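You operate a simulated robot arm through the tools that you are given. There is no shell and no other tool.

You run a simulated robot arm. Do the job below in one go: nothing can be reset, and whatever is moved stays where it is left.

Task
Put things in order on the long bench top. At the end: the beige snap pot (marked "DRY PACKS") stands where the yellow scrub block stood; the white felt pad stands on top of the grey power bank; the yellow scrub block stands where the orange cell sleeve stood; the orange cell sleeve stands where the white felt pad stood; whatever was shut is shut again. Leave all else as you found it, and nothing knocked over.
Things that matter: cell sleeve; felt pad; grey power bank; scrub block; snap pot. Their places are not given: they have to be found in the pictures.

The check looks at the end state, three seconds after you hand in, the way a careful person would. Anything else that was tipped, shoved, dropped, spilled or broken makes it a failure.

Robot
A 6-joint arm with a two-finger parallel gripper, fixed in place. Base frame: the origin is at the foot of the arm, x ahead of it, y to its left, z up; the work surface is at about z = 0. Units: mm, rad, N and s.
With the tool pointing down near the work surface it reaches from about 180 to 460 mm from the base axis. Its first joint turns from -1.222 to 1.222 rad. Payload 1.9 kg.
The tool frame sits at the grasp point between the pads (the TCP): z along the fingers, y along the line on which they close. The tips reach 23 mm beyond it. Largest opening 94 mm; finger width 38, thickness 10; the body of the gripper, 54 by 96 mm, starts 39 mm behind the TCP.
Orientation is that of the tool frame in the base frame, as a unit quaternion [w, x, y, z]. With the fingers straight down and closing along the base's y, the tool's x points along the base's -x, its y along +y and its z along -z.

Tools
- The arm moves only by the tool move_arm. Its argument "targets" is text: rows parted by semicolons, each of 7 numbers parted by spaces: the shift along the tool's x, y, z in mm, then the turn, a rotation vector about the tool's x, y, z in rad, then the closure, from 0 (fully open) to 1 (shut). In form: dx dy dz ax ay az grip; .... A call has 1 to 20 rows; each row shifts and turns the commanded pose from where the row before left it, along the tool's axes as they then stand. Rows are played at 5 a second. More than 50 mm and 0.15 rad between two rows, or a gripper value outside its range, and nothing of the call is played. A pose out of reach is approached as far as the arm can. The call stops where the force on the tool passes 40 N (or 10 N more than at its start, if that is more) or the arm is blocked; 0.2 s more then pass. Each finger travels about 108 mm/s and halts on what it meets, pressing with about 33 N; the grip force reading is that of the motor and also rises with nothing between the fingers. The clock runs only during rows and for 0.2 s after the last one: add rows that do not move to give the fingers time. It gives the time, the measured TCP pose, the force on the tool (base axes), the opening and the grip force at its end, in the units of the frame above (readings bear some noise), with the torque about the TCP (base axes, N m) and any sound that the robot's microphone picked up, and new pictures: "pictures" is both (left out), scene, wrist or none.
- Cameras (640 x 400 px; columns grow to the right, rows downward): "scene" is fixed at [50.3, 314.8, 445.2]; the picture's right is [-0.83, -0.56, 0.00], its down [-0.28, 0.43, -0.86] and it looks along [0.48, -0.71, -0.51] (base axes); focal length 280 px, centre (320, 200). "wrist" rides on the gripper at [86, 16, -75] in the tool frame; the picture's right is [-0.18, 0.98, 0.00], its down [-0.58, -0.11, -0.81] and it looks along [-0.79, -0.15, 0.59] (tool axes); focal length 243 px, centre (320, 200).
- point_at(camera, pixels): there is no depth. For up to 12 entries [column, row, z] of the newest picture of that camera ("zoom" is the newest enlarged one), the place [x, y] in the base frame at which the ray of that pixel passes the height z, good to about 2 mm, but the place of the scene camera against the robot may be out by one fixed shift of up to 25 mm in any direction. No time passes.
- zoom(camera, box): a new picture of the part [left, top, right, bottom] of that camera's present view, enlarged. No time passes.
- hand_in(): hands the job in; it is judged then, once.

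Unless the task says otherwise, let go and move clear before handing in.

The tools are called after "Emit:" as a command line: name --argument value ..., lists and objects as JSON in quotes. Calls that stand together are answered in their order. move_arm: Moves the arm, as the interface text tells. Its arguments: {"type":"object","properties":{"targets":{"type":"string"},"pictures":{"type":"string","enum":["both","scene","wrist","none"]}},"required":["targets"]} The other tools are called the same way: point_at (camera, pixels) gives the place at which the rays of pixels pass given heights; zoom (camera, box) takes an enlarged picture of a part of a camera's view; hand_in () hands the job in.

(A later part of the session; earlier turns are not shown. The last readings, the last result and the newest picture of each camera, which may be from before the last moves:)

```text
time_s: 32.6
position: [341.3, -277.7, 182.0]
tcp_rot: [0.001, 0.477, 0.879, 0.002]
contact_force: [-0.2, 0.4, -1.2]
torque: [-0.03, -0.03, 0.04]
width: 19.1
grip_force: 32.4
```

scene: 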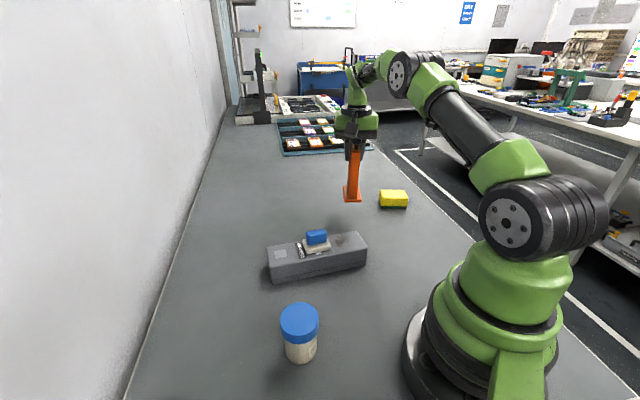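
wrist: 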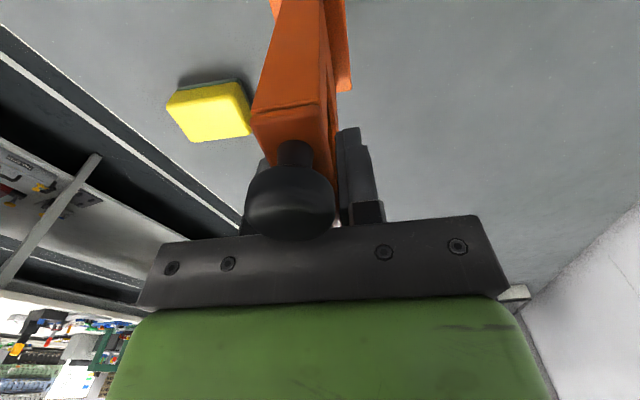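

The position is within 2–3 mm of target. I'll trim and lower 64 of the 70 mm.

Emit:
move_arm --targets "-1.8 0.2 20 0 0 0 1; 0 0 20 0 0 0 1; 0 0 16 0 0 0 1; 0 0 8 0 0 0 1; 0 0 0 0 0 0 1" --pictures "both"

```text
time_s: 33.8
position: [343.1, -280.6, 118.8]
tcp_rot: [0.001, 0.476, 0.879, 0.002]
contact_force: [-0.8, 0.1, 0.0]
torque: [0.02, -0.01, 0.02]
width: 19.1
grip_force: 33.0
```

scene: 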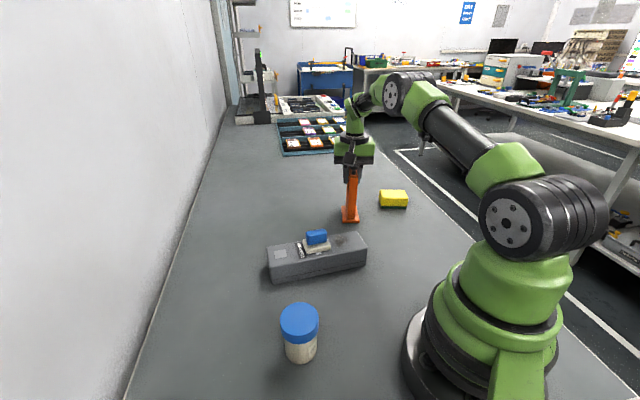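
wrist: 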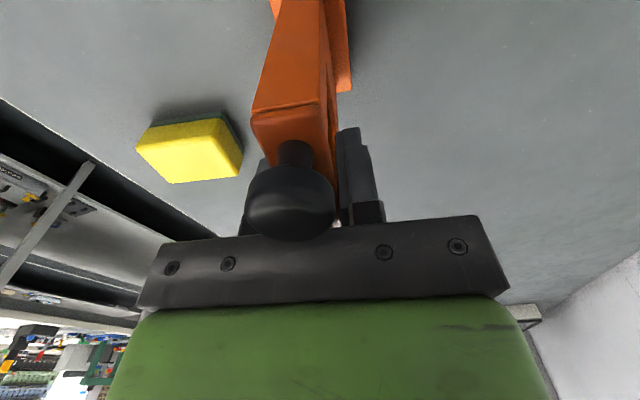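

The sleeve's foot is at (350,217) in the scene, where the pad stood. I'll lower the last few millimetres carefully.

Emit:
move_arm --targets "0 0 2 0 0 0 1; 0 0 2 0 0 0 1; 0 0 0 0 0 0 1" --pictures "none"

```text
time_s: 34.6
position: [343.0, -279.9, 113.6]
tcp_rot: [0.001, 0.477, 0.879, 0.002]
contact_force: [-1.0, 0.6, -1.6]
torque: [-0.02, -0.05, 0.0]
width: 19.4
grip_force: 33.0
```

Emit:
move_arm --targets "0 0 1 0 0 0 1; 0 0 0 0 0 0 1" --pictures "none"

```text
time_s: 35.2
position: [344.0, -279.9, 113.2]
tcp_rot: [0.002, 0.476, 0.879, 0.002]
contact_force: [-0.1, 0.3, -0.6]
torque: [-0.04, -0.02, -0.01]
width: 19.4
grip_force: 33.0
```

Nothing is touching yet at z≈113. I'll go another 0.7 mm at a time.

Emit:
move_arm --targets "0 0 0.7 0 0 0 1; 0 0 0 0 0 0 1" --pictures "none"

```text
time_s: 35.8
position: [344.6, -278.9, 113.3]
tcp_rot: [0.001, 0.477, 0.879, 0.002]
contact_force: [-0.6, 0.2, -0.5]
torque: [0.0, 0.0, 0.0]
width: 19.2
grip_force: 32.9
```

Emit:
move_arm --targets "0 0 0.7 0 0 0 1; 0 0 0 0 0 0 1" --pictures "wrist"

```text
time_s: 36.4
position: [343.8, -281.3, 111.4]
tcp_rot: [0.001, 0.476, 0.879, 0.002]
contact_force: [0.3, -0.3, 1.6]
torque: [0.02, 0.04, -0.03]
width: 19.4
grip_force: 33.0
```

wrist: 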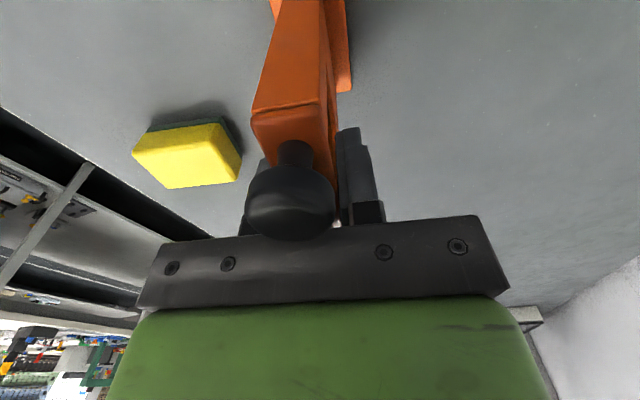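

The force just turned up (+1.6 N), so the foot is about to touch. One more half millimetre.

Emit:
move_arm --targets "0 0 0.5 0 0 0 1; 0 0 0 0 0 0 1" --pictures "none"

```text
time_s: 37.0
position: [342.7, -280.2, 112.6]
tcp_rot: [0.003, 0.476, 0.879, 0.002]
contact_force: [-2.1, 3.4, 12.6]
torque: [0.35, 0.59, -0.05]
width: 19.2
grip_force: 32.9
```

Contact is confirmed at 12.6 N. I'll ease back slightly, open gently and then rise clear.

Emit:
move_arm --targets "0 0 -0.4 0 0 0 1; 0 0 0 0 0 0 0.78; 0 0 0 0 0 0 0.74; 0 0 0 0 0 0 0.66; 0 0 0 0 0 0 0.5; 0 0 0 0 0 0 0.5" --pictures "both"

```text
time_s: 38.4
position: [343.1, -280.3, 111.1]
tcp_rot: [0.001, 0.476, 0.879, 0.001]
contact_force: [-0.1, -0.3, 0.3]
torque: [-0.03, 0.03, -0.04]
width: 47.0
grip_force: 0.1
```

scene: 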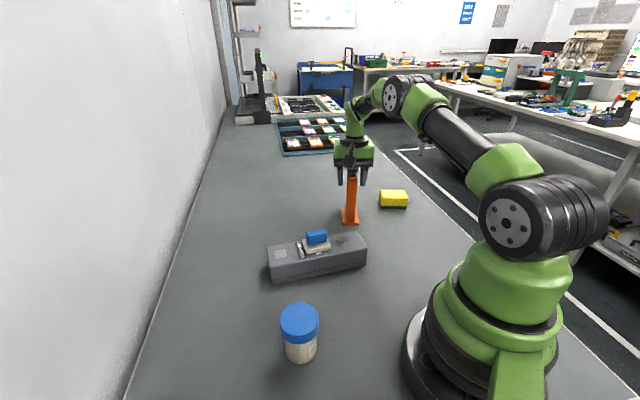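
wrist: 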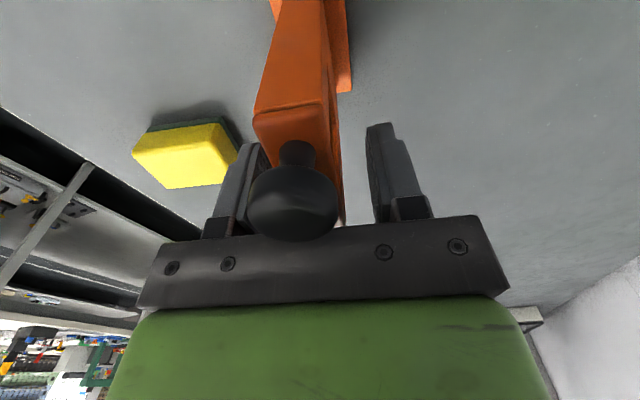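

The sleeve is standing free and upright. I'll rise straight up and check the pose before moving away.

Emit:
move_arm --targets "0 0 -25 0 0 0 0.5; 0 0 -30 0 0 0 0.5; 0 0 -30 0 0 0 0.5; 0 0 -20 0 0 0 0.5; 0 0 0 0 0 0 0.5" --pictures "both"

```text
time_s: 39.6
position: [342.2, -280.8, 216.3]
tcp_rot: [0.002, 0.476, 0.88, 0.001]
contact_force: [-1.0, -0.4, -0.2]
torque: [0.0, 0.0, -0.02]
width: 46.8
grip_force: 0.0
```

scene: 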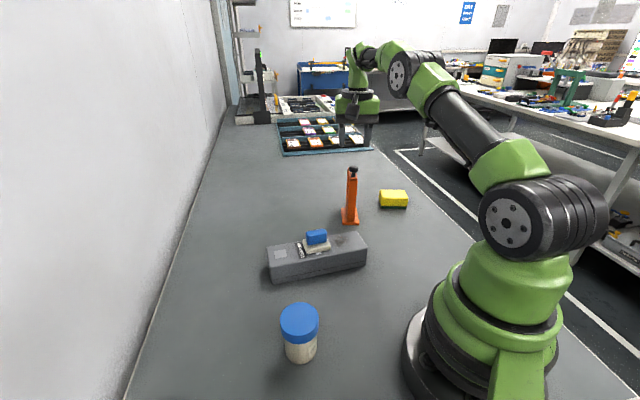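
wrist: 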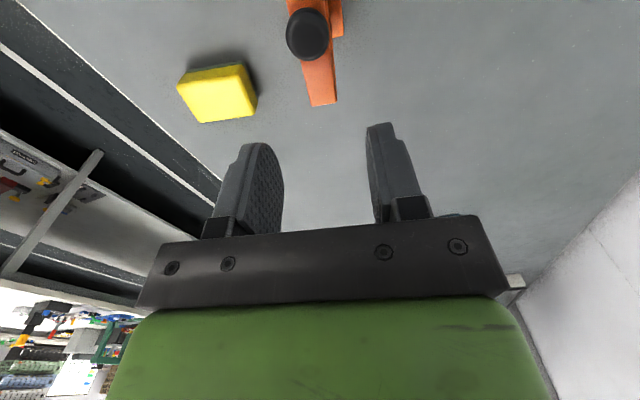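

The sleeve stands free at (350,195) in the scene, and the yellow block at (393,198) is next. I'll move above it with the fingers wide open across its 71 mm length, offset slightly toward the base to stay in reach.

Emit:
move_arm --targets "-14.4 -41.4 0 0 0 0.045 0.3; -14.4 -41.4 0 0 0 0 0.1; -14.4 -41.4 25 0 0 0 0; 0 0 35 0 0 0 0; 0 0 36 0 0 0 0; 0 0 0 0 0 0 0; 0 0 0 0 0 0 0" --pictures "both"

```text
refused: row 3 steps farther than a row can; nothing moved
```

Emit:
move_arm --targets "-14.4 -41.4 0 0 0 0.045 0.3; -14.4 -41.4 0 0 0 0 0.1; -14.4 -41.4 5 0 0 0 0; 0 0 45 0 0 0 0; 0 0 46 0 0 0 0; 0 0 0 0 0 0 0; 0 0 0 0 0 0 0" --pictures "both"

```text
time_s: 41.2
position: [254.9, -371.4, 119.2]
tcp_rot: [0.002, 0.496, 0.868, 0.001]
contact_force: [-0.5, -0.5, 0.2]
torque: [-0.02, -0.01, 0.01]
width: 93.9
grip_force: 0.0
out of reach, approached as far as the arm can: row 3
```

scene: 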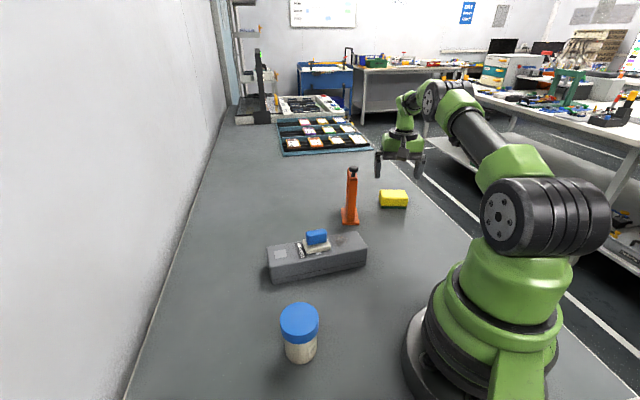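
wrist: 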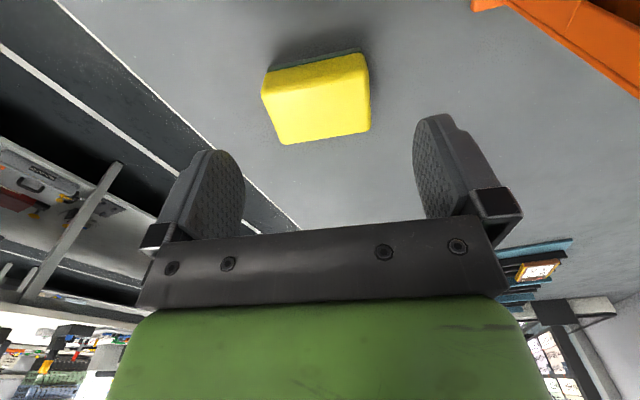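

Height limited the reach a little: the tool is at (255,-371,119). I'll measure the yellow block from this closer view.

Emit:
zoom --camera "wrist" --box '[240, 40, 400, 160]'

```text
3.33 times, centred on (320, 100) of wrist
```

zoom: 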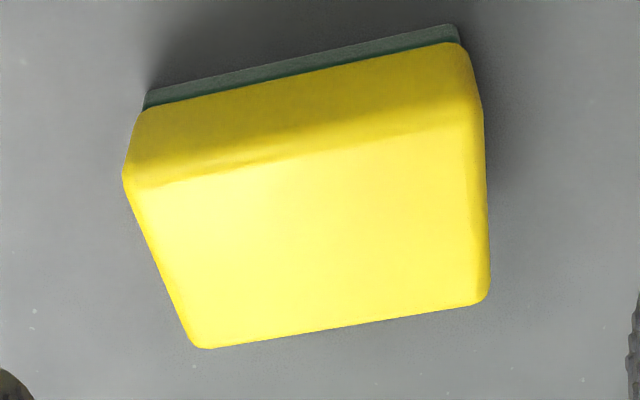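

Emit:
point_at --camera "zoom" --pixels '[[145, 95, 0], [458, 27, 0], [123, 180, 36], [483, 112, 36], [196, 348, 36], [490, 300, 36], [320, 210, 36], [205, 349, 36], [480, 305, 36]]'

```text
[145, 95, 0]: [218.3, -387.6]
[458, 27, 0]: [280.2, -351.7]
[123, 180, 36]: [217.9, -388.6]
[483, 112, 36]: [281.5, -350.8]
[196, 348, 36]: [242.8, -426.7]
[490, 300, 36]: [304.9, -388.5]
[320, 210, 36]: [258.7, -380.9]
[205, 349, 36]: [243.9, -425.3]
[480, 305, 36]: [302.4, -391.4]
```

The block's centre is (261.6,-388.5), height 36. I'll centre the fingers on it and go partway down to see if the reach holds.

Emit:
move_arm --targets "-5 -2.9 20 0 0 0 0; -5 0 20 0 0 0 0; 0 0 15 0 0 0 0; 0 0 0 0 0 0 0" --pictures "wrist"

```text
time_s: 42.2
position: [258.3, -381.8, 64.9]
tcp_rot: [0.002, 0.496, 0.868, 0.001]
contact_force: [0.0, 0.3, 1.3]
torque: [0.03, 0.01, -0.01]
width: 94.0
grip_force: 0.1
```

wrist: 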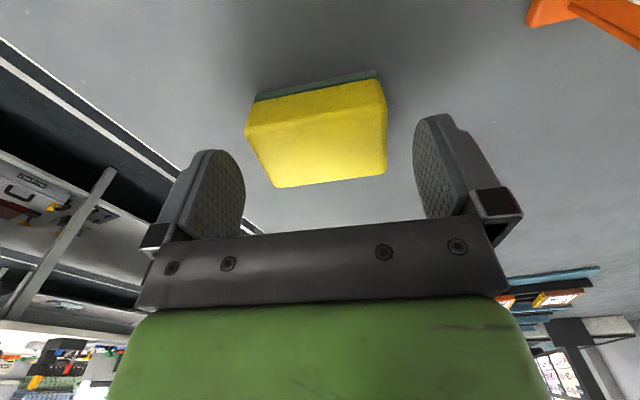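

The reach holds at (258,-382,65) and the block lies centred between the fingers. I'll lower to grip height.

Emit:
move_arm --targets "0 0 15 0 0 0 0; 0 0 13 0 0 0 0; 0 0 8 0 0 0 0; 0 0 0 0 0 0 0" --pictures "wrist"

```text
time_s: 43.2
position: [256.2, -376.2, 28.7]
tcp_rot: [0.003, 0.497, 0.868, 0.002]
contact_force: [-0.8, 0.3, 0.5]
torque: [0.03, 0.0, 0.0]
width: 94.2
grip_force: 0.0
out of reach, approached as far as the arm can: row 2
```

wrist: 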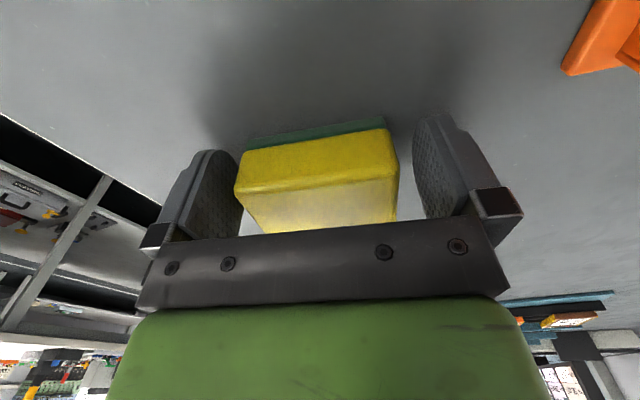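

The arm stopped at its reach limit (r≈455), about 13 mm short of the block's centre, but the pads still cover about 28 mm of its end faces. I'll trim 1.5 mm sideways and close gently.

Emit:
move_arm --targets "0 -1.4 0 0 0 0 0; 0 0 0 0 0 0 0.1; 0 0 0 0 0 0 0.17; 0 0 0 0 0 0 0.2; 0 0 0 0 0 0 0.22; 0 0 0 0 0 0 0.24; 0 0 0 0 0 0 0.26; 0 0 0 0 0 0 0.3; 0 0 0 0 0 0 0.5; 0 0 0 0 0 0 1; 0 0 0 0 0 0 1" --pictures "both"

```text
time_s: 45.6
position: [254.7, -377.1, 29.8]
tcp_rot: [0.002, 0.497, 0.868, 0.001]
contact_force: [-0.1, -0.6, 1.3]
torque: [-0.09, 0.04, 0.04]
width: 74.5
grip_force: 33.0
```

scene: 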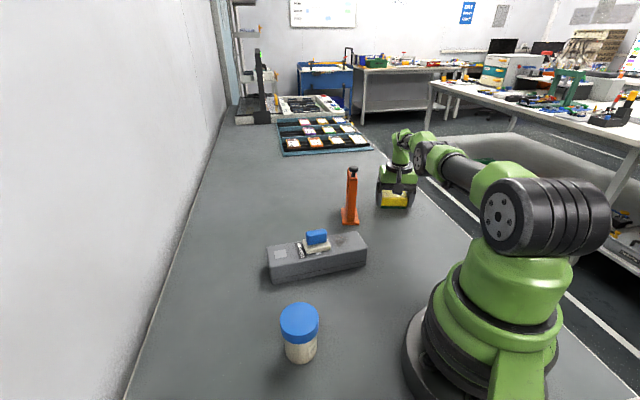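
wrist: 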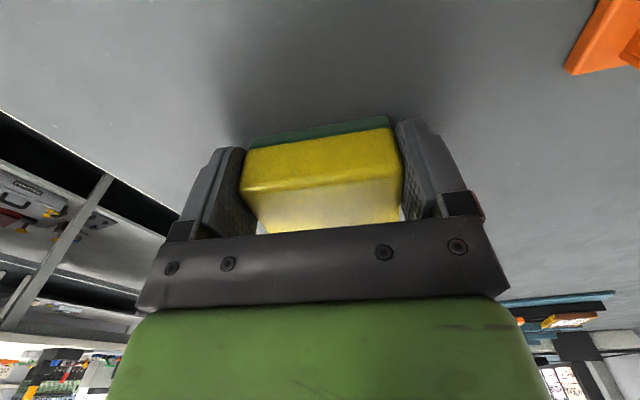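

The block is gripped at 74.5 mm. I'll lift it 40 mm and draw it back along the tool's x axis to the sleeve's old place.

Emit:
move_arm --targets "0 0 -8 0 0 0 1; 0 0 -15 0 0 0 1; 0 0 -17 0 0 0 1; 0 0 0 0 0 0 1" --pictures "both"

```text
time_s: 46.6
position: [257.4, -381.0, 69.2]
tcp_rot: [0.001, 0.496, 0.868, 0.002]
contact_force: [0.6, -1.1, -0.6]
torque: [0.04, -0.02, 0.01]
width: 74.3
grip_force: 32.8
```

scene: 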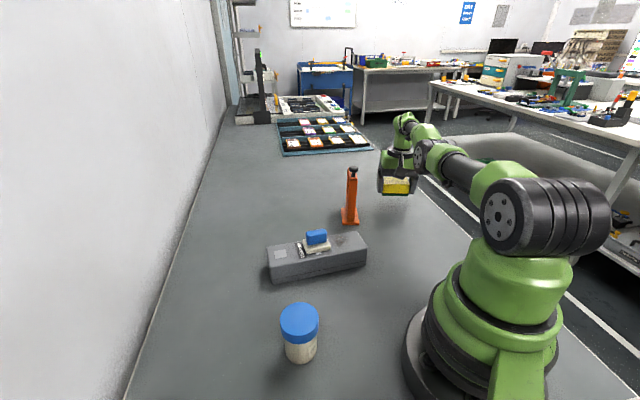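
wrist: 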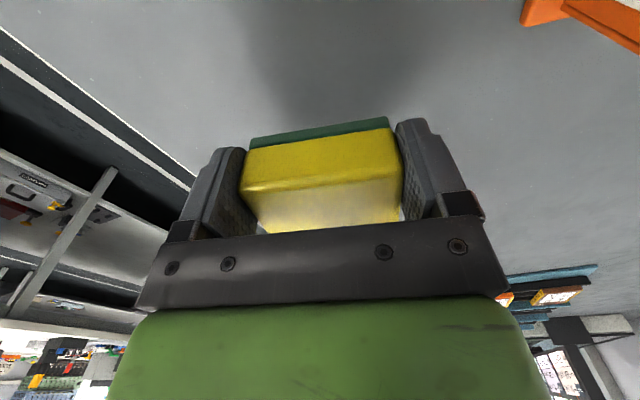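

The block is up cleanly (TCP at (257,-381,69)). I'll draw it back about 170 mm toward the sleeve's old place.

Emit:
move_arm --targets "34 -0.4 0 0 0 0 1; 34 -0.4 0 0 0 0 1; 34 -0.4 0 0 0 0 1; 34 -0.4 0 0 0 0 1; 34 -0.4 0 0 0 0 1; 0 0 0 0 0 0 1; 0 0 0 0 0 0 1" --pictures "both"

```text
time_s: 48.2
position: [256.7, -380.1, 69.5]
tcp_rot: [0.001, 0.496, 0.868, 0.001]
contact_force: [0.9, -0.1, 0.5]
torque: [0.01, 0.03, 0.02]
width: 74.3
grip_force: 33.2
out of reach, approached as far as the arm can: row 1, 2, 3, 4, 5
```

scene: 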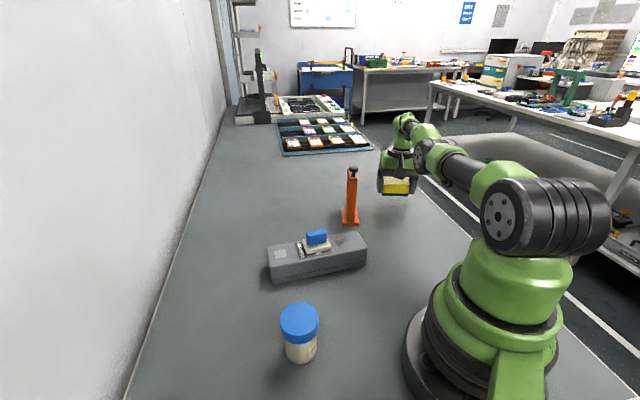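
wrist: 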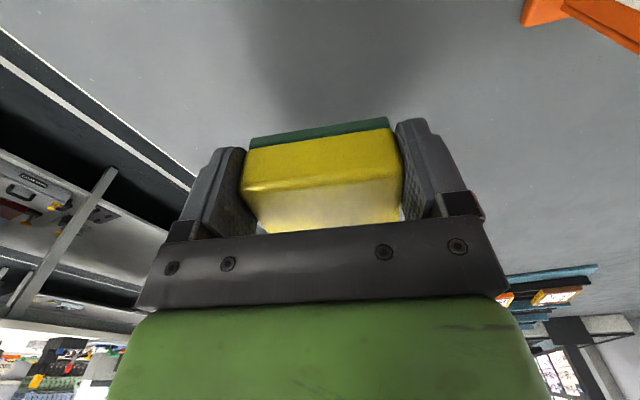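

The arm didn't move: all five inward rows were reported out of reach, probably because the arm is nearly straight here. I'll try one small inward step to see how it responds.

Emit:
move_arm --targets "4 0 0 0 0 0 1" --pictures "none"

```text
time_s: 48.6
position: [256.2, -381.1, 69.3]
tcp_rot: [0.0, 0.496, 0.868, 0.001]
contact_force: [-0.4, -0.1, -0.7]
torque: [0.01, 0.04, 0.01]
width: 74.2
grip_force: 32.9
out of reach, approached as far as the arm can: row 1
```

Even 4 mm inward is refused, so the arm is at its stretched singular pose. Moving vertically worked before, so I'll rise 40 mm to where reach is greater and then try small inward steps.

Emit:
move_arm --targets "0 0 -10 0 0 0 1; 0 0 -10 0 0 0 1; 0 0 -10 0 0 0 1; 0 0 -10 0 0 0 1; 0 0 0 0 0 0 1" --pictures "none"

```text
time_s: 49.8
position: [257.3, -382.3, 108.6]
tcp_rot: [0.0, 0.496, 0.868, 0.002]
contact_force: [1.1, -0.5, 0.2]
torque: [0.02, -0.02, 0.04]
width: 74.1
grip_force: 32.8
```

The rise to z=109 worked. Now a few small inward steps.

Emit:
move_arm --targets "3 0 0 0 0 0 1; 5 0 0 0 0 0 1; 8 0 0 0 0 0 1" --pictures "none"

```text
time_s: 50.6
position: [258.5, -381.4, 109.7]
tcp_rot: [0.001, 0.496, 0.868, 0.002]
contact_force: [-0.1, -0.3, -0.6]
torque: [0.04, 0.03, 0.0]
width: 74.1
grip_force: 32.7
out of reach, approached as far as the arm can: row 1, 2, 3
```

It's still refused, which looks like the elbow is pinned straight by the upward moves. Lowering should bend it the right way, so I'll go down 20 mm and then try small inward steps.

Emit:
move_arm --targets "0 0 10 0 0 0 1; 0 0 10 0 0 0 1; 3 0 5 0 0 0 1; 5 0 0 0 0 0 1" --pictures "none"

```text
time_s: 51.6
position: [258.9, -380.8, 84.6]
tcp_rot: [0.001, 0.496, 0.868, 0.001]
contact_force: [-0.8, 0.1, -1.0]
torque: [-0.03, 0.0, -0.03]
width: 74.2
grip_force: 33.6
out of reach, approached as far as the arm can: row 4
```

Small inward steps are still ignored. The scene picture will show the arm's bend, so I'll rise to z≈190, where the limit circle is tighter, and look at what the radius does.

Emit:
move_arm --targets "0 0 -25 0 0 0 1; 0 0 -25 0 0 0 1; 0 0 -25 0 0 0 1; 0 0 -25 0 0 0 1; 0 0 -20 0 0 0 1; 0 0 0 0 0 0 1" --pictures "scene"

```text
time_s: 53.0
position: [255.4, -375.2, 203.6]
tcp_rot: [0.002, 0.497, 0.868, 0.002]
contact_force: [-0.2, 0.2, 0.3]
torque: [0.01, 0.01, 0.04]
width: 74.1
grip_force: 33.1
out of reach, approached as far as the arm can: row 5
```

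scene: 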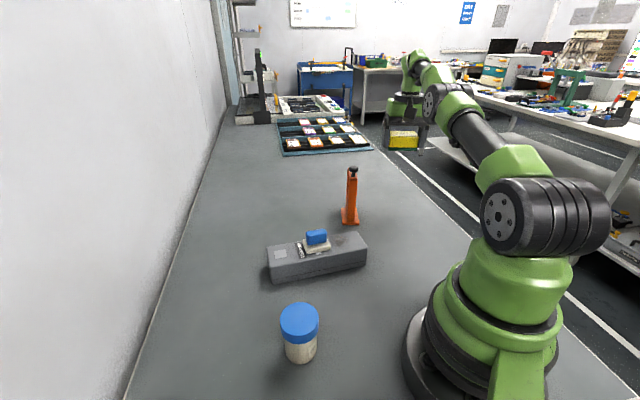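

The radius shrank to 454 at z=204 and only the last row was flagged. I'll try inward steps from here.

Emit:
move_arm --targets "3 0 3 0 0 0 1; 6 0 5 0 0 0 1; 8 0 6 0 0 0 1; 10 0 6 0 0 0 1" --pictures "none"

```text
time_s: 54.0
position: [257.8, -375.5, 187.8]
tcp_rot: [0.001, 0.496, 0.869, 0.001]
contact_force: [-0.4, -0.4, -0.3]
torque: [0.01, 0.0, 0.0]
width: 74.0
grip_force: 32.8
out of reach, approached as far as the arm can: row 2, 3, 4
```

The elbow is stuck at full stretch: the arm only slides along its limit circle. Tilting the fingers inward while swinging the tip inward, as if pivoting about the wrist, should force the elbow to bend, so I'll try 0.2 rad of that up here in clear air.

Emit:
move_arm --targets "15 0 0 0 0.1 0 1; 17 0 -1 0 0.1 0 1; 0 0 0 0 0 0 1" --pictures "scene"

```text
time_s: 54.8
position: [241.6, -346.7, 191.6]
tcp_rot: [-0.086, 0.493, 0.864, 0.051]
contact_force: [0.4, -0.4, -1.0]
torque: [-0.01, -0.02, 0.01]
width: 74.2
grip_force: 32.8
```

scene: 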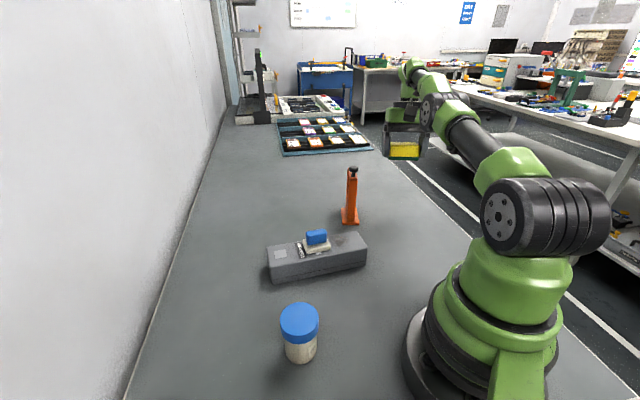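

That worked: the tip moved to (242,-347,192) with a 0.2 rad tilt and nothing flagged. Now I'll move inward with the tilt held.

Emit:
move_arm --targets "20 0 4 0 0 0 1; 25 0 5 0 0 0 1; 25 0 5 0 0 0 1; 0 0 0 0 0 0 1" --pictures "scene"

```text
time_s: 55.8
position: [241.2, -347.6, 190.5]
tcp_rot: [-0.085, 0.494, 0.864, 0.05]
contact_force: [-0.3, 0.0, -0.5]
torque: [-0.04, 0.0, 0.01]
width: 74.3
grip_force: 33.0
out of reach, approached as far as the arm can: row 1, 2, 3
```

scene: 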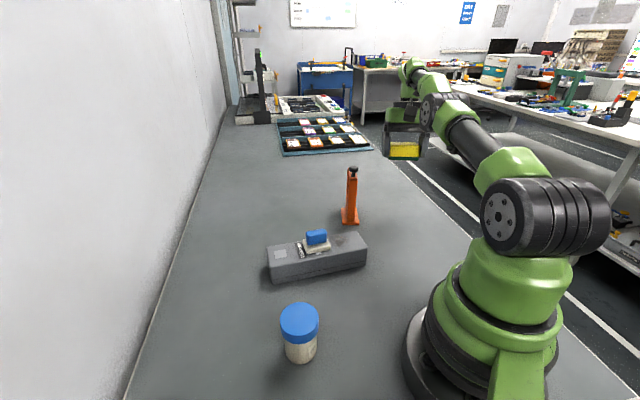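

The elbow is still pinned, so I'll tilt the other way (fingers outward), pivoting about the wrist, which bends the elbow in the opposite sense.

Emit:
move_arm --targets "-22 0 0 0 -0.14 0 1; -22 0 0 0 -0.14 0 1; -22 0 0 0 -0.14 0 1; -22 0 0 0 -0.14 0 1; 0 0 0 0 0 0 1" --pictures "scene"

```text
time_s: 57.0
position: [288.9, -425.1, 193.2]
tcp_rot: [0.157, 0.489, 0.854, -0.086]
contact_force: [0.6, -0.7, -1.3]
torque: [-0.01, 0.0, -0.01]
width: 74.3
grip_force: 32.9
out of reach, approached as far as the arm can: row 4
```

scene: 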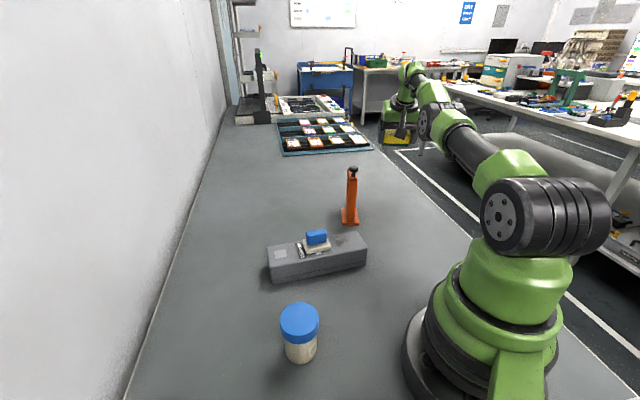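

Now at (289,-425,193) with the fingers tilted outward 0.36 rad. I'll test horizontal inward steps from here.

Emit:
move_arm --targets "5 0 -1.9 0 0 0 1; 9.4 0 -3.5 0 0 0 1; 14 0 -5.3 0 0 0 1; 14 0 -5.3 0 0 0 1; 0 0 0 0 0 0 1" --pictures "none"

```text
time_s: 58.2
position: [290.3, -424.1, 194.8]
tcp_rot: [0.156, 0.489, 0.854, -0.088]
contact_force: [0.4, -0.2, -0.5]
torque: [0.0, 0.02, -0.01]
width: 74.1
grip_force: 33.1
out of reach, approached as far as the arm can: row 1, 2, 3, 4
```

It's still stuck, so the elbow may have ended up slightly past straight. I'll push outward to full stretch first, then pivot the fingers inward through a larger angle to carry the elbow back to its normal side.

Emit:
move_arm --targets "-9.4 0 3.5 0 0 0 1; -9.4 0 3.5 0 0 0 1; 22 0 0 0 0.14 0 1; 22 0 0 0 0.14 0 1; 22 0 0 0 0.14 0 1; 22 0 0 0 0.14 0 1; 22 0 0 0 0.14 0 1; 0 0 0 0 0 0 1" --pictures "scene"

```text
time_s: 60.0
position: [234.4, -328.9, 183.3]
tcp_rot: [-0.142, 0.491, 0.855, 0.085]
contact_force: [0.4, -0.4, -1.0]
torque: [0.0, 0.03, 0.01]
width: 74.4
grip_force: 32.3
out of reach, approached as far as the arm can: row 1, 2, 4
```

scene: 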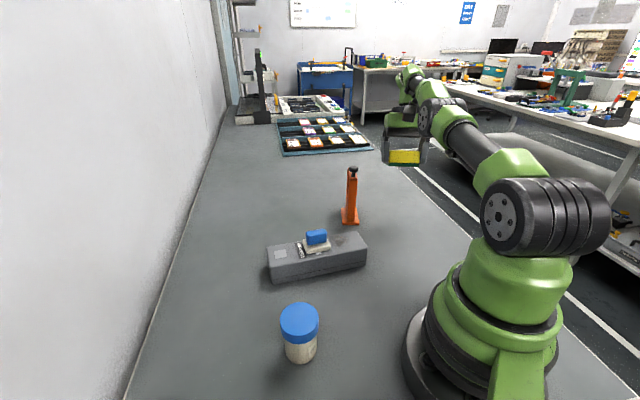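

Now at (234,-329,183) with a 0.33 rad inward tilt. Small inward test again.

Emit:
move_arm --targets "4 0 1.4 0 0 0 1; 6 0 2.1 0 0 0 1; 8 0 2.7 0 0 0 1; 0 0 0 0 0 0 1" --pictures "none"

```text
time_s: 61.0
position: [232.6, -325.4, 181.8]
tcp_rot: [-0.146, 0.489, 0.856, 0.086]
contact_force: [7.6, -2.5, -6.1]
torque: [-0.01, 0.92, -0.43]
width: 74.4
grip_force: 33.0
out of reach, approached as far as the arm can: row 2, 3
```

A force of about 10 N has appeared on the tool, possibly the camera bracket touching the arm's own forearm at this tilt. I'll back out by reversing the tilt a little and look.

Emit:
move_arm --targets "-11 0 0 0 -0.07 0 1; -11 0 0 0 -0.07 0 1; 0 0 0 0 0 0 1" --pictures "both"

```text
time_s: 61.8
position: [242.6, -346.3, 177.1]
tcp_rot: [-0.087, 0.492, 0.865, 0.051]
contact_force: [0.0, -0.2, -0.4]
torque: [0.01, 0.01, 0.04]
width: 73.8
grip_force: 33.7
```

scene: 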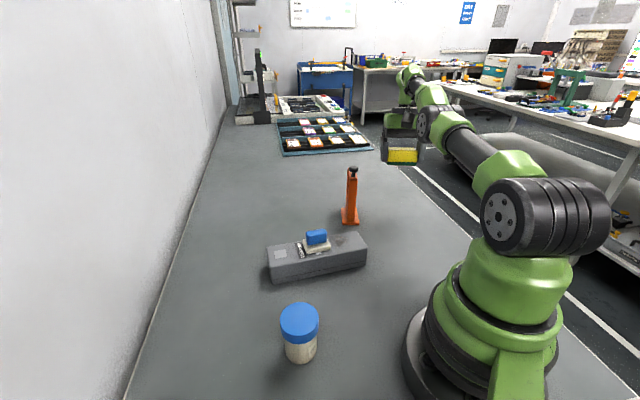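
wrist: 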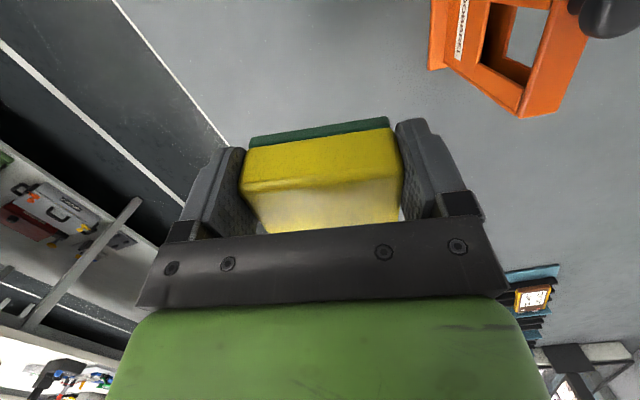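

The force is gone. I'll zoom in on the arm to see its actual joint configuration.

Emit:
zoom --camera "scene" --box '[360, 50, 600, 200]'

```text
2.67 times, centred on (480, 125) of scene
```

zoom: 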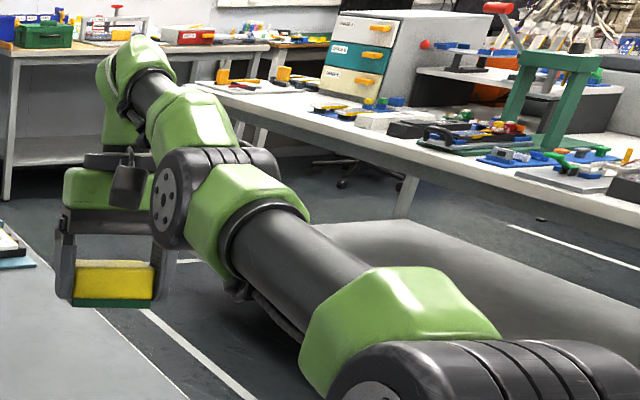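

The zoom shows the arm practically straight, with the elbow disc near (435,125) on or just below the shoulder–wrist line and the camera box right beside it. My earlier pivots used too short a lever (about 157 mm against a true ~185 mm), which kept pulling it straight. I'll go back to an outward tilt first, then pivot inward with extra inward travel.

Emit:
move_arm --targets "-24 0 0 0 -0.13 0 1; -24 0 0 0 -0.13 0 1; -24 0 0 0 -0.13 0 1; -24 0 0 0 -0.13 0 1; -24 0 0 0 -0.13 0 1; -5 0 2 0 0 0 1; 0 0 0 0 0 0 1" --pictures "none"

Emit:
move_arm --targets "30 0 0 0 0.14 0 1; 30 0 0 0 0.14 0 1; 30 0 0 0 0.14 0 1; 0 0 0 0 0 0 1" --pictures "scene"

```text
time_s: 63.4
position: [299.2, -440.2, 184.3]
tcp_rot: [0.195, 0.483, 0.846, -0.109]
contact_force: [0.5, 0.5, -1.0]
torque: [-0.02, 0.01, 0.01]
width: 74.2
grip_force: 32.7
out of reach, approached as far as the arm can: row 4, 6
```

```text
time_s: 64.4
position: [256.3, -365.6, 156.3]
tcp_rot: [0.013, 0.496, 0.868, -0.005]
contact_force: [-0.4, 0.9, -0.5]
torque: [0.03, -0.02, -0.01]
width: 74.3
grip_force: 32.9
```

scene: 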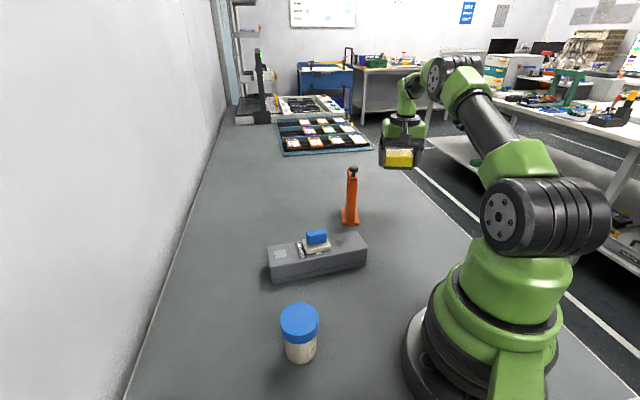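

The elbow is now clearly bent upward (elbow at (440,75) in the scene), with the tip at (256,-366,156) and nothing flagged. I'll level the small leftover tilt and move inward to the sleeve's old place.

Emit:
move_arm --targets "0 0 0 0 0.028 0 1; 15 -1 0 0 0 0 1; 28 -1.6 0 0 0 0 1; 28 -1.6 0 0 0 0 1; 28 -1.6 0 0 0 0 1; 28 -1.6 0 0 0 0 1; 28 -1.5 0 0 0 0 1; 0 0 0 0 0 0 1" --pictures "both"

```text
time_s: 66.2
position: [169.7, -235.8, 154.8]
tcp_rot: [0.003, 0.496, 0.868, 0.001]
contact_force: [0.1, 0.5, -1.1]
torque: [0.01, 0.03, 0.01]
width: 74.3
grip_force: 32.9
```

scene: 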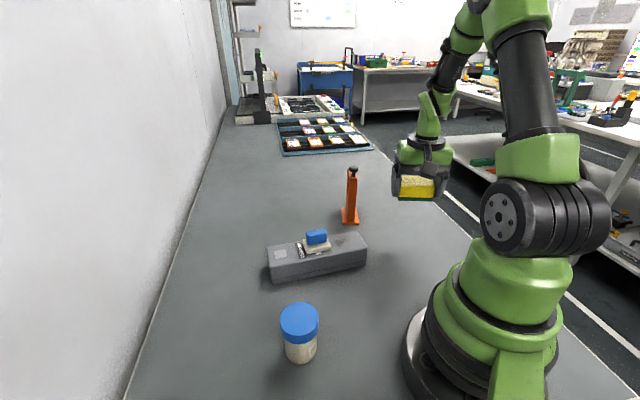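
wrist: 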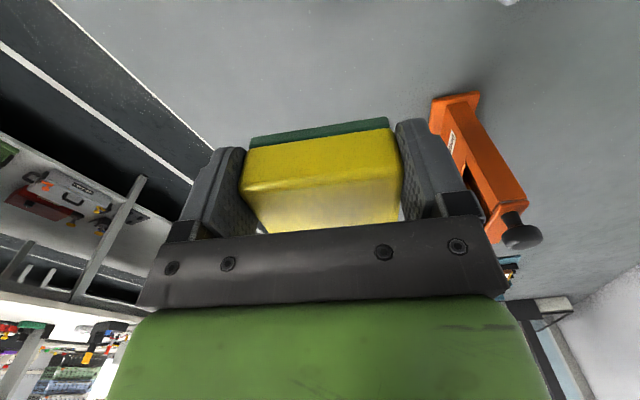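

The arm is free and the block sits in the fingers as before. I'll check its place in the hand from the near bottom edge before lowering.

Emit:
zoom --camera "wrist" --box '[220, 100, 420, 225]'

```text
3.20 times, centred on (320, 162) of wrist
```

zoom: 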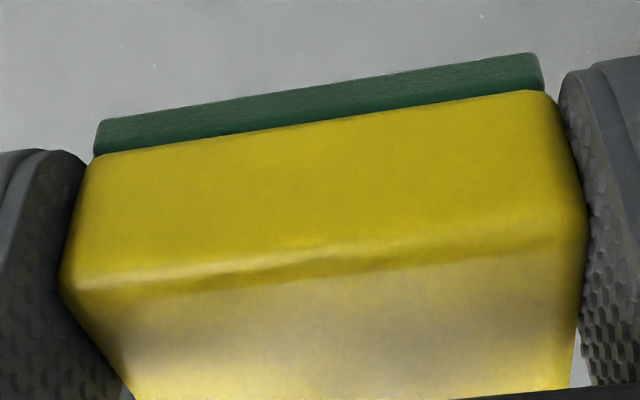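

Emit:
point_at --camera "zoom" --pixels '[[97, 122, 125.5], [538, 55, 125.5], [62, 280, 161], [585, 212, 161]]'

```text
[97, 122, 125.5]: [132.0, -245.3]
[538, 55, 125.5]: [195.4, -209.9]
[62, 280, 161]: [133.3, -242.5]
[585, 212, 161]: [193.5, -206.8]
```

The block's centre projects to (174.7,-247.2), within 2 mm of the target (176.4,-247). I'll trim that and lower most of the way.

Emit:
move_arm --targets "-0.9 1.4 35 0 0 0 1; 0 0 35 0 0 0 1; 0 0 30 0 0 0 1; 0 0 18 0 0 0 1; 0 0 0 0 0 0 1" --pictures "scene"

```text
time_s: 67.4
position: [172.7, -237.6, 38.8]
tcp_rot: [0.003, 0.496, 0.869, 0.0]
contact_force: [-0.2, 0.8, -0.1]
torque: [0.01, -0.01, 0.0]
width: 74.4
grip_force: 32.2
```

scene: 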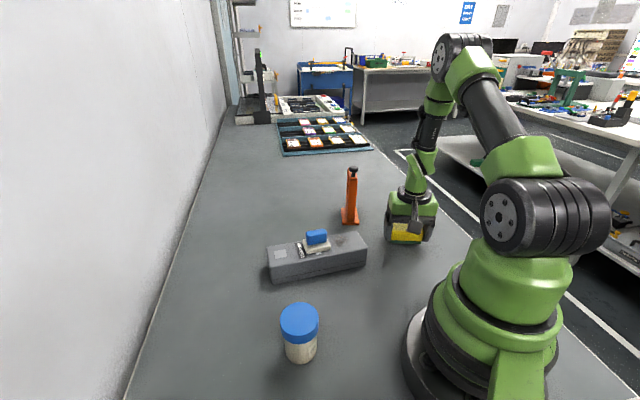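

The block is low over the spot (z=38.8; touch expected near 29). Lowering 7 mm, then single millimetres.

Emit:
move_arm --targets "0 0 4 0 0 0 1; 0 0 3 0 0 0 1; 0 0 0 0 0 0 1" --pictures "none"

```text
time_s: 68.2
position: [172.9, -235.9, 30.3]
tcp_rot: [0.003, 0.496, 0.868, 0.001]
contact_force: [-0.7, 0.5, -0.1]
torque: [0.02, 0.01, 0.0]
width: 74.4
grip_force: 32.8
```

Emit:
move_arm --targets "0 0 0.8 0 0 0 1; 0 0 0 0 0 0 1" --pictures "none"

```text
time_s: 68.8
position: [172.9, -236.2, 29.9]
tcp_rot: [0.002, 0.496, 0.868, 0.0]
contact_force: [-0.2, -0.8, -0.5]
torque: [-0.02, 0.03, 0.01]
width: 74.1
grip_force: 33.2
```

Emit:
move_arm --targets "0 0 0.8 0 0 0 1; 0 0 0 0 0 0 1" --pictures "none"

```text
time_s: 69.4
position: [173.0, -236.7, 29.5]
tcp_rot: [0.002, 0.496, 0.868, 0.001]
contact_force: [-4.9, 6.1, 31.1]
torque: [-0.27, -0.01, -0.03]
width: 74.2
grip_force: 33.0
```

Contact is at 31 N. I'll ease up 0.6 mm, open the fingers fully and rise straight up.

Emit:
move_arm --targets "0 0 -0.6 0 0 0 1; 0 0 0 0 0 0 0.18; 0 0 0 0 0 0 0.1; 0 0 0 0 0 0 0; 0 0 0 0 0 0 0; 0 0 -15 0 0 0 0; 0 0 -30 0 0 0 0; 0 0 -40 0 0 0 0; 0 0 -40 0 0 0 0; 0 0 0 0 0 0 0" --pictures "both"

```text
time_s: 71.6
position: [170.4, -235.5, 154.7]
tcp_rot: [0.003, 0.495, 0.869, 0.001]
contact_force: [-0.2, 0.1, -0.5]
torque: [0.03, 0.0, -0.02]
width: 93.9
grip_force: 0.0
```

scene: 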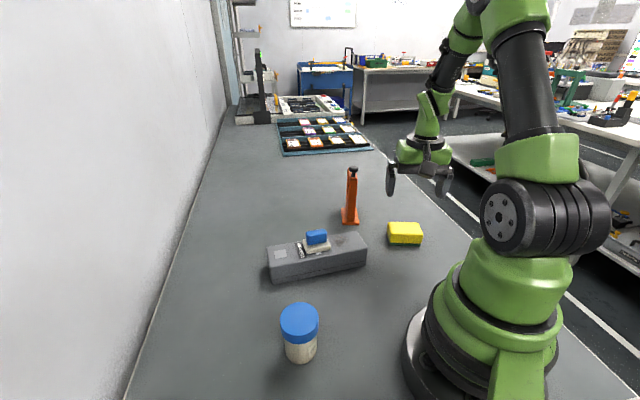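
wrist: 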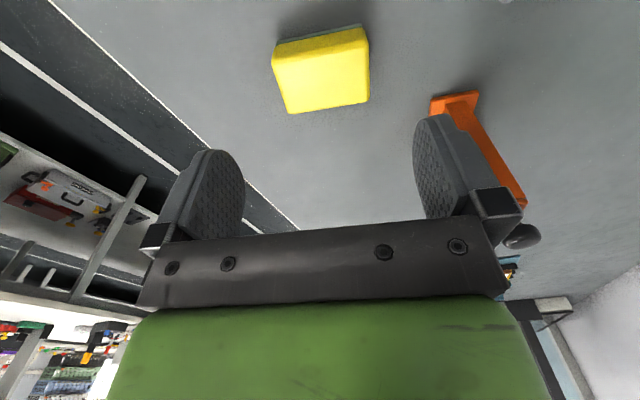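

The yellow block stands at the sleeve's old spot and the sleeve still stands. I'll check both in the scene zoom, and swing round toward the pot at a safe height.

Emit:
zoom --camera "scene" --box '[310, 150, 450, 260]'

Emit:
move_arm --targets "0 0 -38 0 0 0 0; 0 0 -37 0 0 0 0; 34.4 27.6 0 0 0 0 0; 34.4 27.6 0 0 0 0 0; 34.4 27.6 0 0 0 0 0; 34.4 27.6 0 0 0 0 0; 34.4 27.6 0 0 0 0 0; 34.4 27.6 0 0 0 0 0; 34.4 27.6 0 0 0 0 0; 0 0 0 0 0 -0.139 0; 0 0 0 0 0 -0.139 0; 0 0 0 0 0 -0.139 0; 0 0 0 0 0 -0.139 0; 0 0 0 0 0 -0.139 0; 0 0 0 0 0 -0.139 0; 0 0 0 0 0 -0.139 0; 0 0 0 0 0 -0.139 0; 0 0 0 0 0 -0.139 0; 0 0 0 0 0 -0.139 0; 0 0 0 0 0 0 0" --pictures "both"

```text
3.64 times, centred on (380, 205) of scene
```

zoom: 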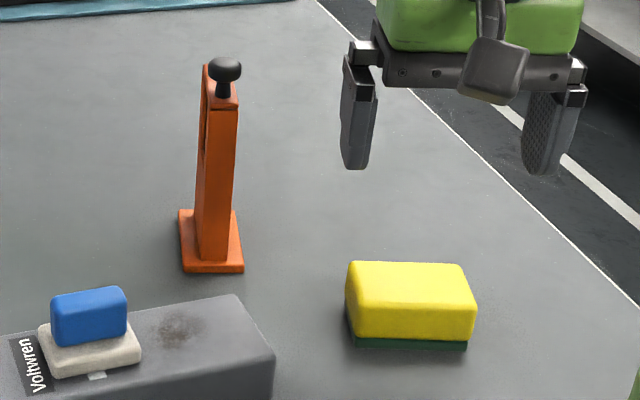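

```text
time_s: 75.8
position: [215.3, 68.6, 229.8]
tcp_rot: [0.002, -0.175, 0.984, 0.0]
contact_force: [-1.0, -0.1, 0.7]
torque: [0.01, 0.0, -0.01]
width: 94.2
grip_force: 0.1
```

scene: 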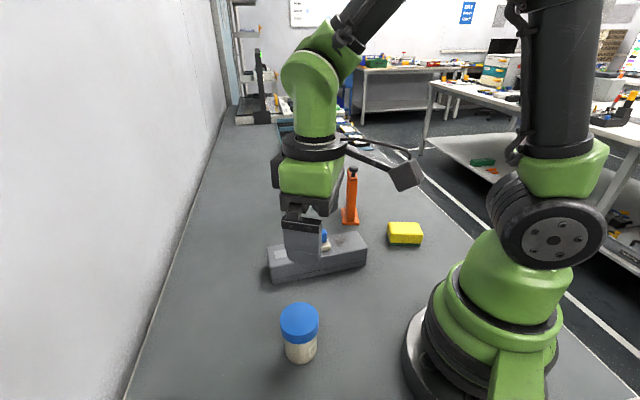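
wrist: 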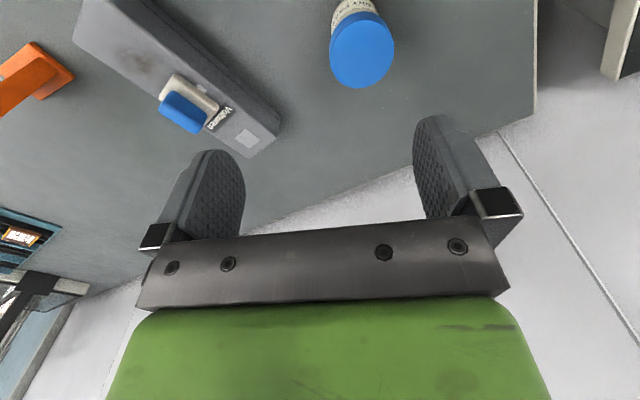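

Sleeve, pad and block all look right in the zoom. The pot is now at (360,45) in the wrist view, so I'll enlarge it and measure.

Emit:
zoom --camera "wrist" --box '[290, 0, 434, 90]'

```text
4.44 times, centred on (362, 45) of wrist
```

zoom: 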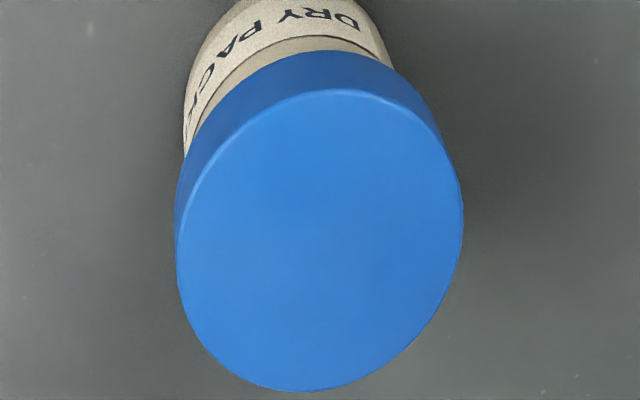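

Emit:
point_at --camera "zoom" --pixels '[[320, 240, 77], [177, 250, 77], [462, 210, 77], [345, 90, 77], [300, 391, 77], [320, 240, 70], [320, 240, 85], [330, 52, 58], [345, 90, 85], [300, 391, 85]]'

Emit:
point_at --camera "scene" --pixels '[[299.5, 318.75, 77], [299.5, 318.75, 85], [299.5, 318.75, 70], [300.75, 364.25, 0], [299.5, 344.25, 58]]'

```text
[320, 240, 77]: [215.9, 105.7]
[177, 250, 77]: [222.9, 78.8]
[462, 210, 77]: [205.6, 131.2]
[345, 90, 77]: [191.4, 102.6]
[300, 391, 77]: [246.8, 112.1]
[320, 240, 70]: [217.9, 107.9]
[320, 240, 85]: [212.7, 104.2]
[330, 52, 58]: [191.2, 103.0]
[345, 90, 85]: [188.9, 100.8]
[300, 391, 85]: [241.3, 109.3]
```

```text
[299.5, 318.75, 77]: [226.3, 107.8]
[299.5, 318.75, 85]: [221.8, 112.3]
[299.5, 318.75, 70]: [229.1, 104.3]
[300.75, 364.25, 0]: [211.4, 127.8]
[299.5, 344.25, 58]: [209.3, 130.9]
```

The lid reads about 56 mm across, centred near (219,107), but its height is still loosely known. I'll look at the pot from lower and further back to fix the height.

Emit:
move_arm --targets "13.5 8.8 26.7 0 0 0 0; 13.5 8.8 26.7 0 0 0 0; 13.5 8.8 26.7 0 0 0 0; 0 0 0 0 0 0 0" --pictures "wrist"

```text
time_s: 76.8
position: [167.6, 80.6, 148.1]
tcp_rot: [0.003, -0.175, 0.985, -0.001]
contact_force: [0.5, 0.8, 0.5]
torque: [-0.03, 0.0, -0.01]
width: 94.0
grip_force: 0.0
```

wrist: 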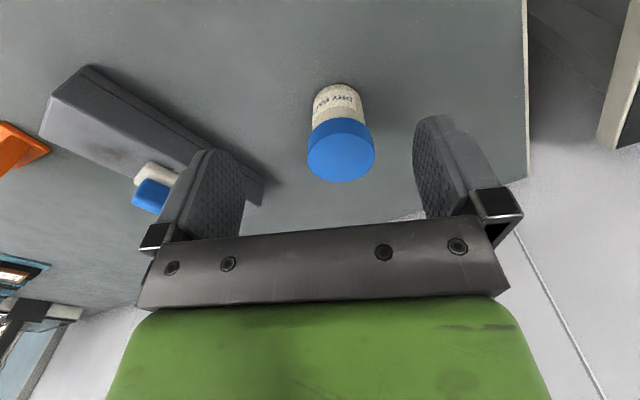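

Emit:
zoom --camera "wrist" --box '[268, 75, 412, 190]'

```text
3.48 times, centred on (340, 132) of wrist
```

zoom: 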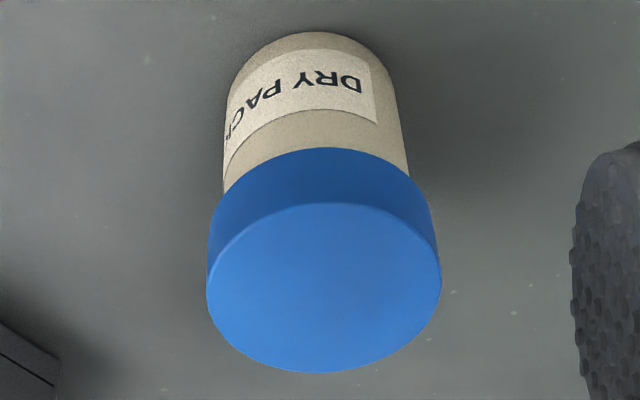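

Emit:
point_at --camera "zoom" --pixels '[[308, 33, 0], [322, 148, 50], [322, 148, 58], [333, 204, 70], [333, 204, 77], [320, 373, 70], [320, 373, 77], [207, 293, 77], [441, 275, 77], [225, 190, 45], [408, 175, 45]]'

```text
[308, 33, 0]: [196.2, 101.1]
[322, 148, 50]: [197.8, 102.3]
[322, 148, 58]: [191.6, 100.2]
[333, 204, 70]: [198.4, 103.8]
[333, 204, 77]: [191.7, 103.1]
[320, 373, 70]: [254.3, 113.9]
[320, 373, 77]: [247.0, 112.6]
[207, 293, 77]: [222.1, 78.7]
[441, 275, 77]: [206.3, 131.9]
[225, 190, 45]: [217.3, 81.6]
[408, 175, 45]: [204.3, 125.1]
```

Both views agree: lid top z=77, lid bottom z≈58, lid Ø56 centred at (219.2,107.6), body Ø≈48. I'll position above the pot with a 0.25 rad outward tilt, so that the far target stays well inside the arm's reach later.

Emit:
move_arm --targets "-28.9 3.75 0 0 0 0 0; -28.9 3.75 0 0 0 0 0; 0 0 0 0 0 -0.103 0; 0 0 0 0 -0.125 0 0; 0 0 0 0 -0.125 0 0; 0 0 0 0 0 0 0" --pictures "both"

```text
time_s: 78.2
position: [220.9, 105.4, 150.0]
tcp_rot: [0.124, -0.224, 0.966, 0.029]
contact_force: [-0.4, -0.1, -0.6]
torque: [0.01, 0.01, -0.02]
width: 93.8
grip_force: 0.1
```

scene: 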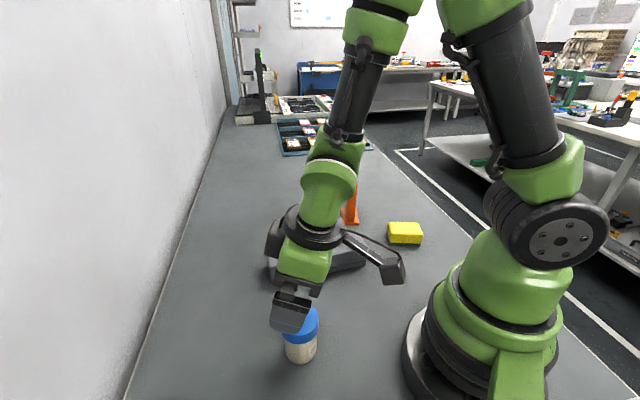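
wrist: 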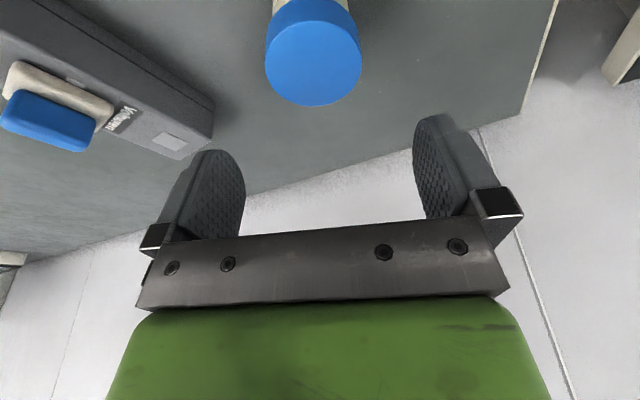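

The gripper is tilted outward and the lid (313,63) lines up laterally with where it should project. I'll descend vertically around the lid in steps.

Emit:
move_arm --targets "7.4 0 29.1 0 0 0 0; 7.4 0 29.1 0 0 0 0; 2.5 0 9.7 0 0 0 0; 0 0 0 0 0 0 0" --pictures "both"

```text
time_s: 79.2
position: [219.9, 107.3, 78.8]
tcp_rot: [0.124, -0.223, 0.967, 0.028]
contact_force: [-0.2, -0.2, -0.2]
torque: [0.03, -0.02, 0.02]
width: 94.1
grip_force: 0.1
```

scene: 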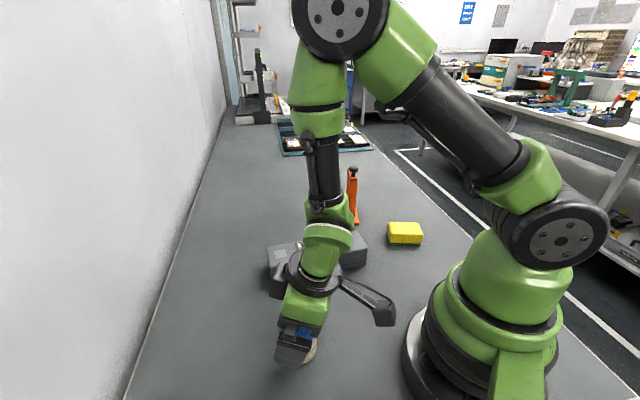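
wrist: 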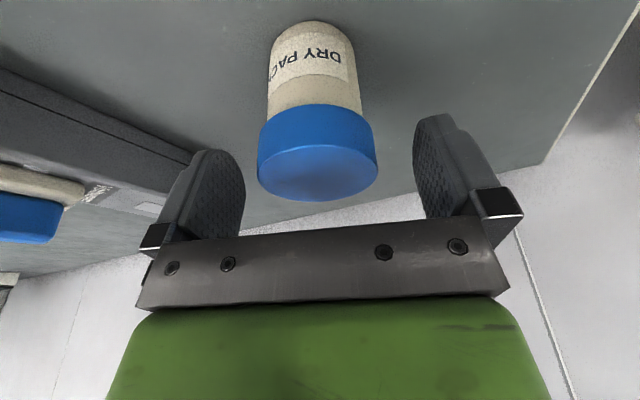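

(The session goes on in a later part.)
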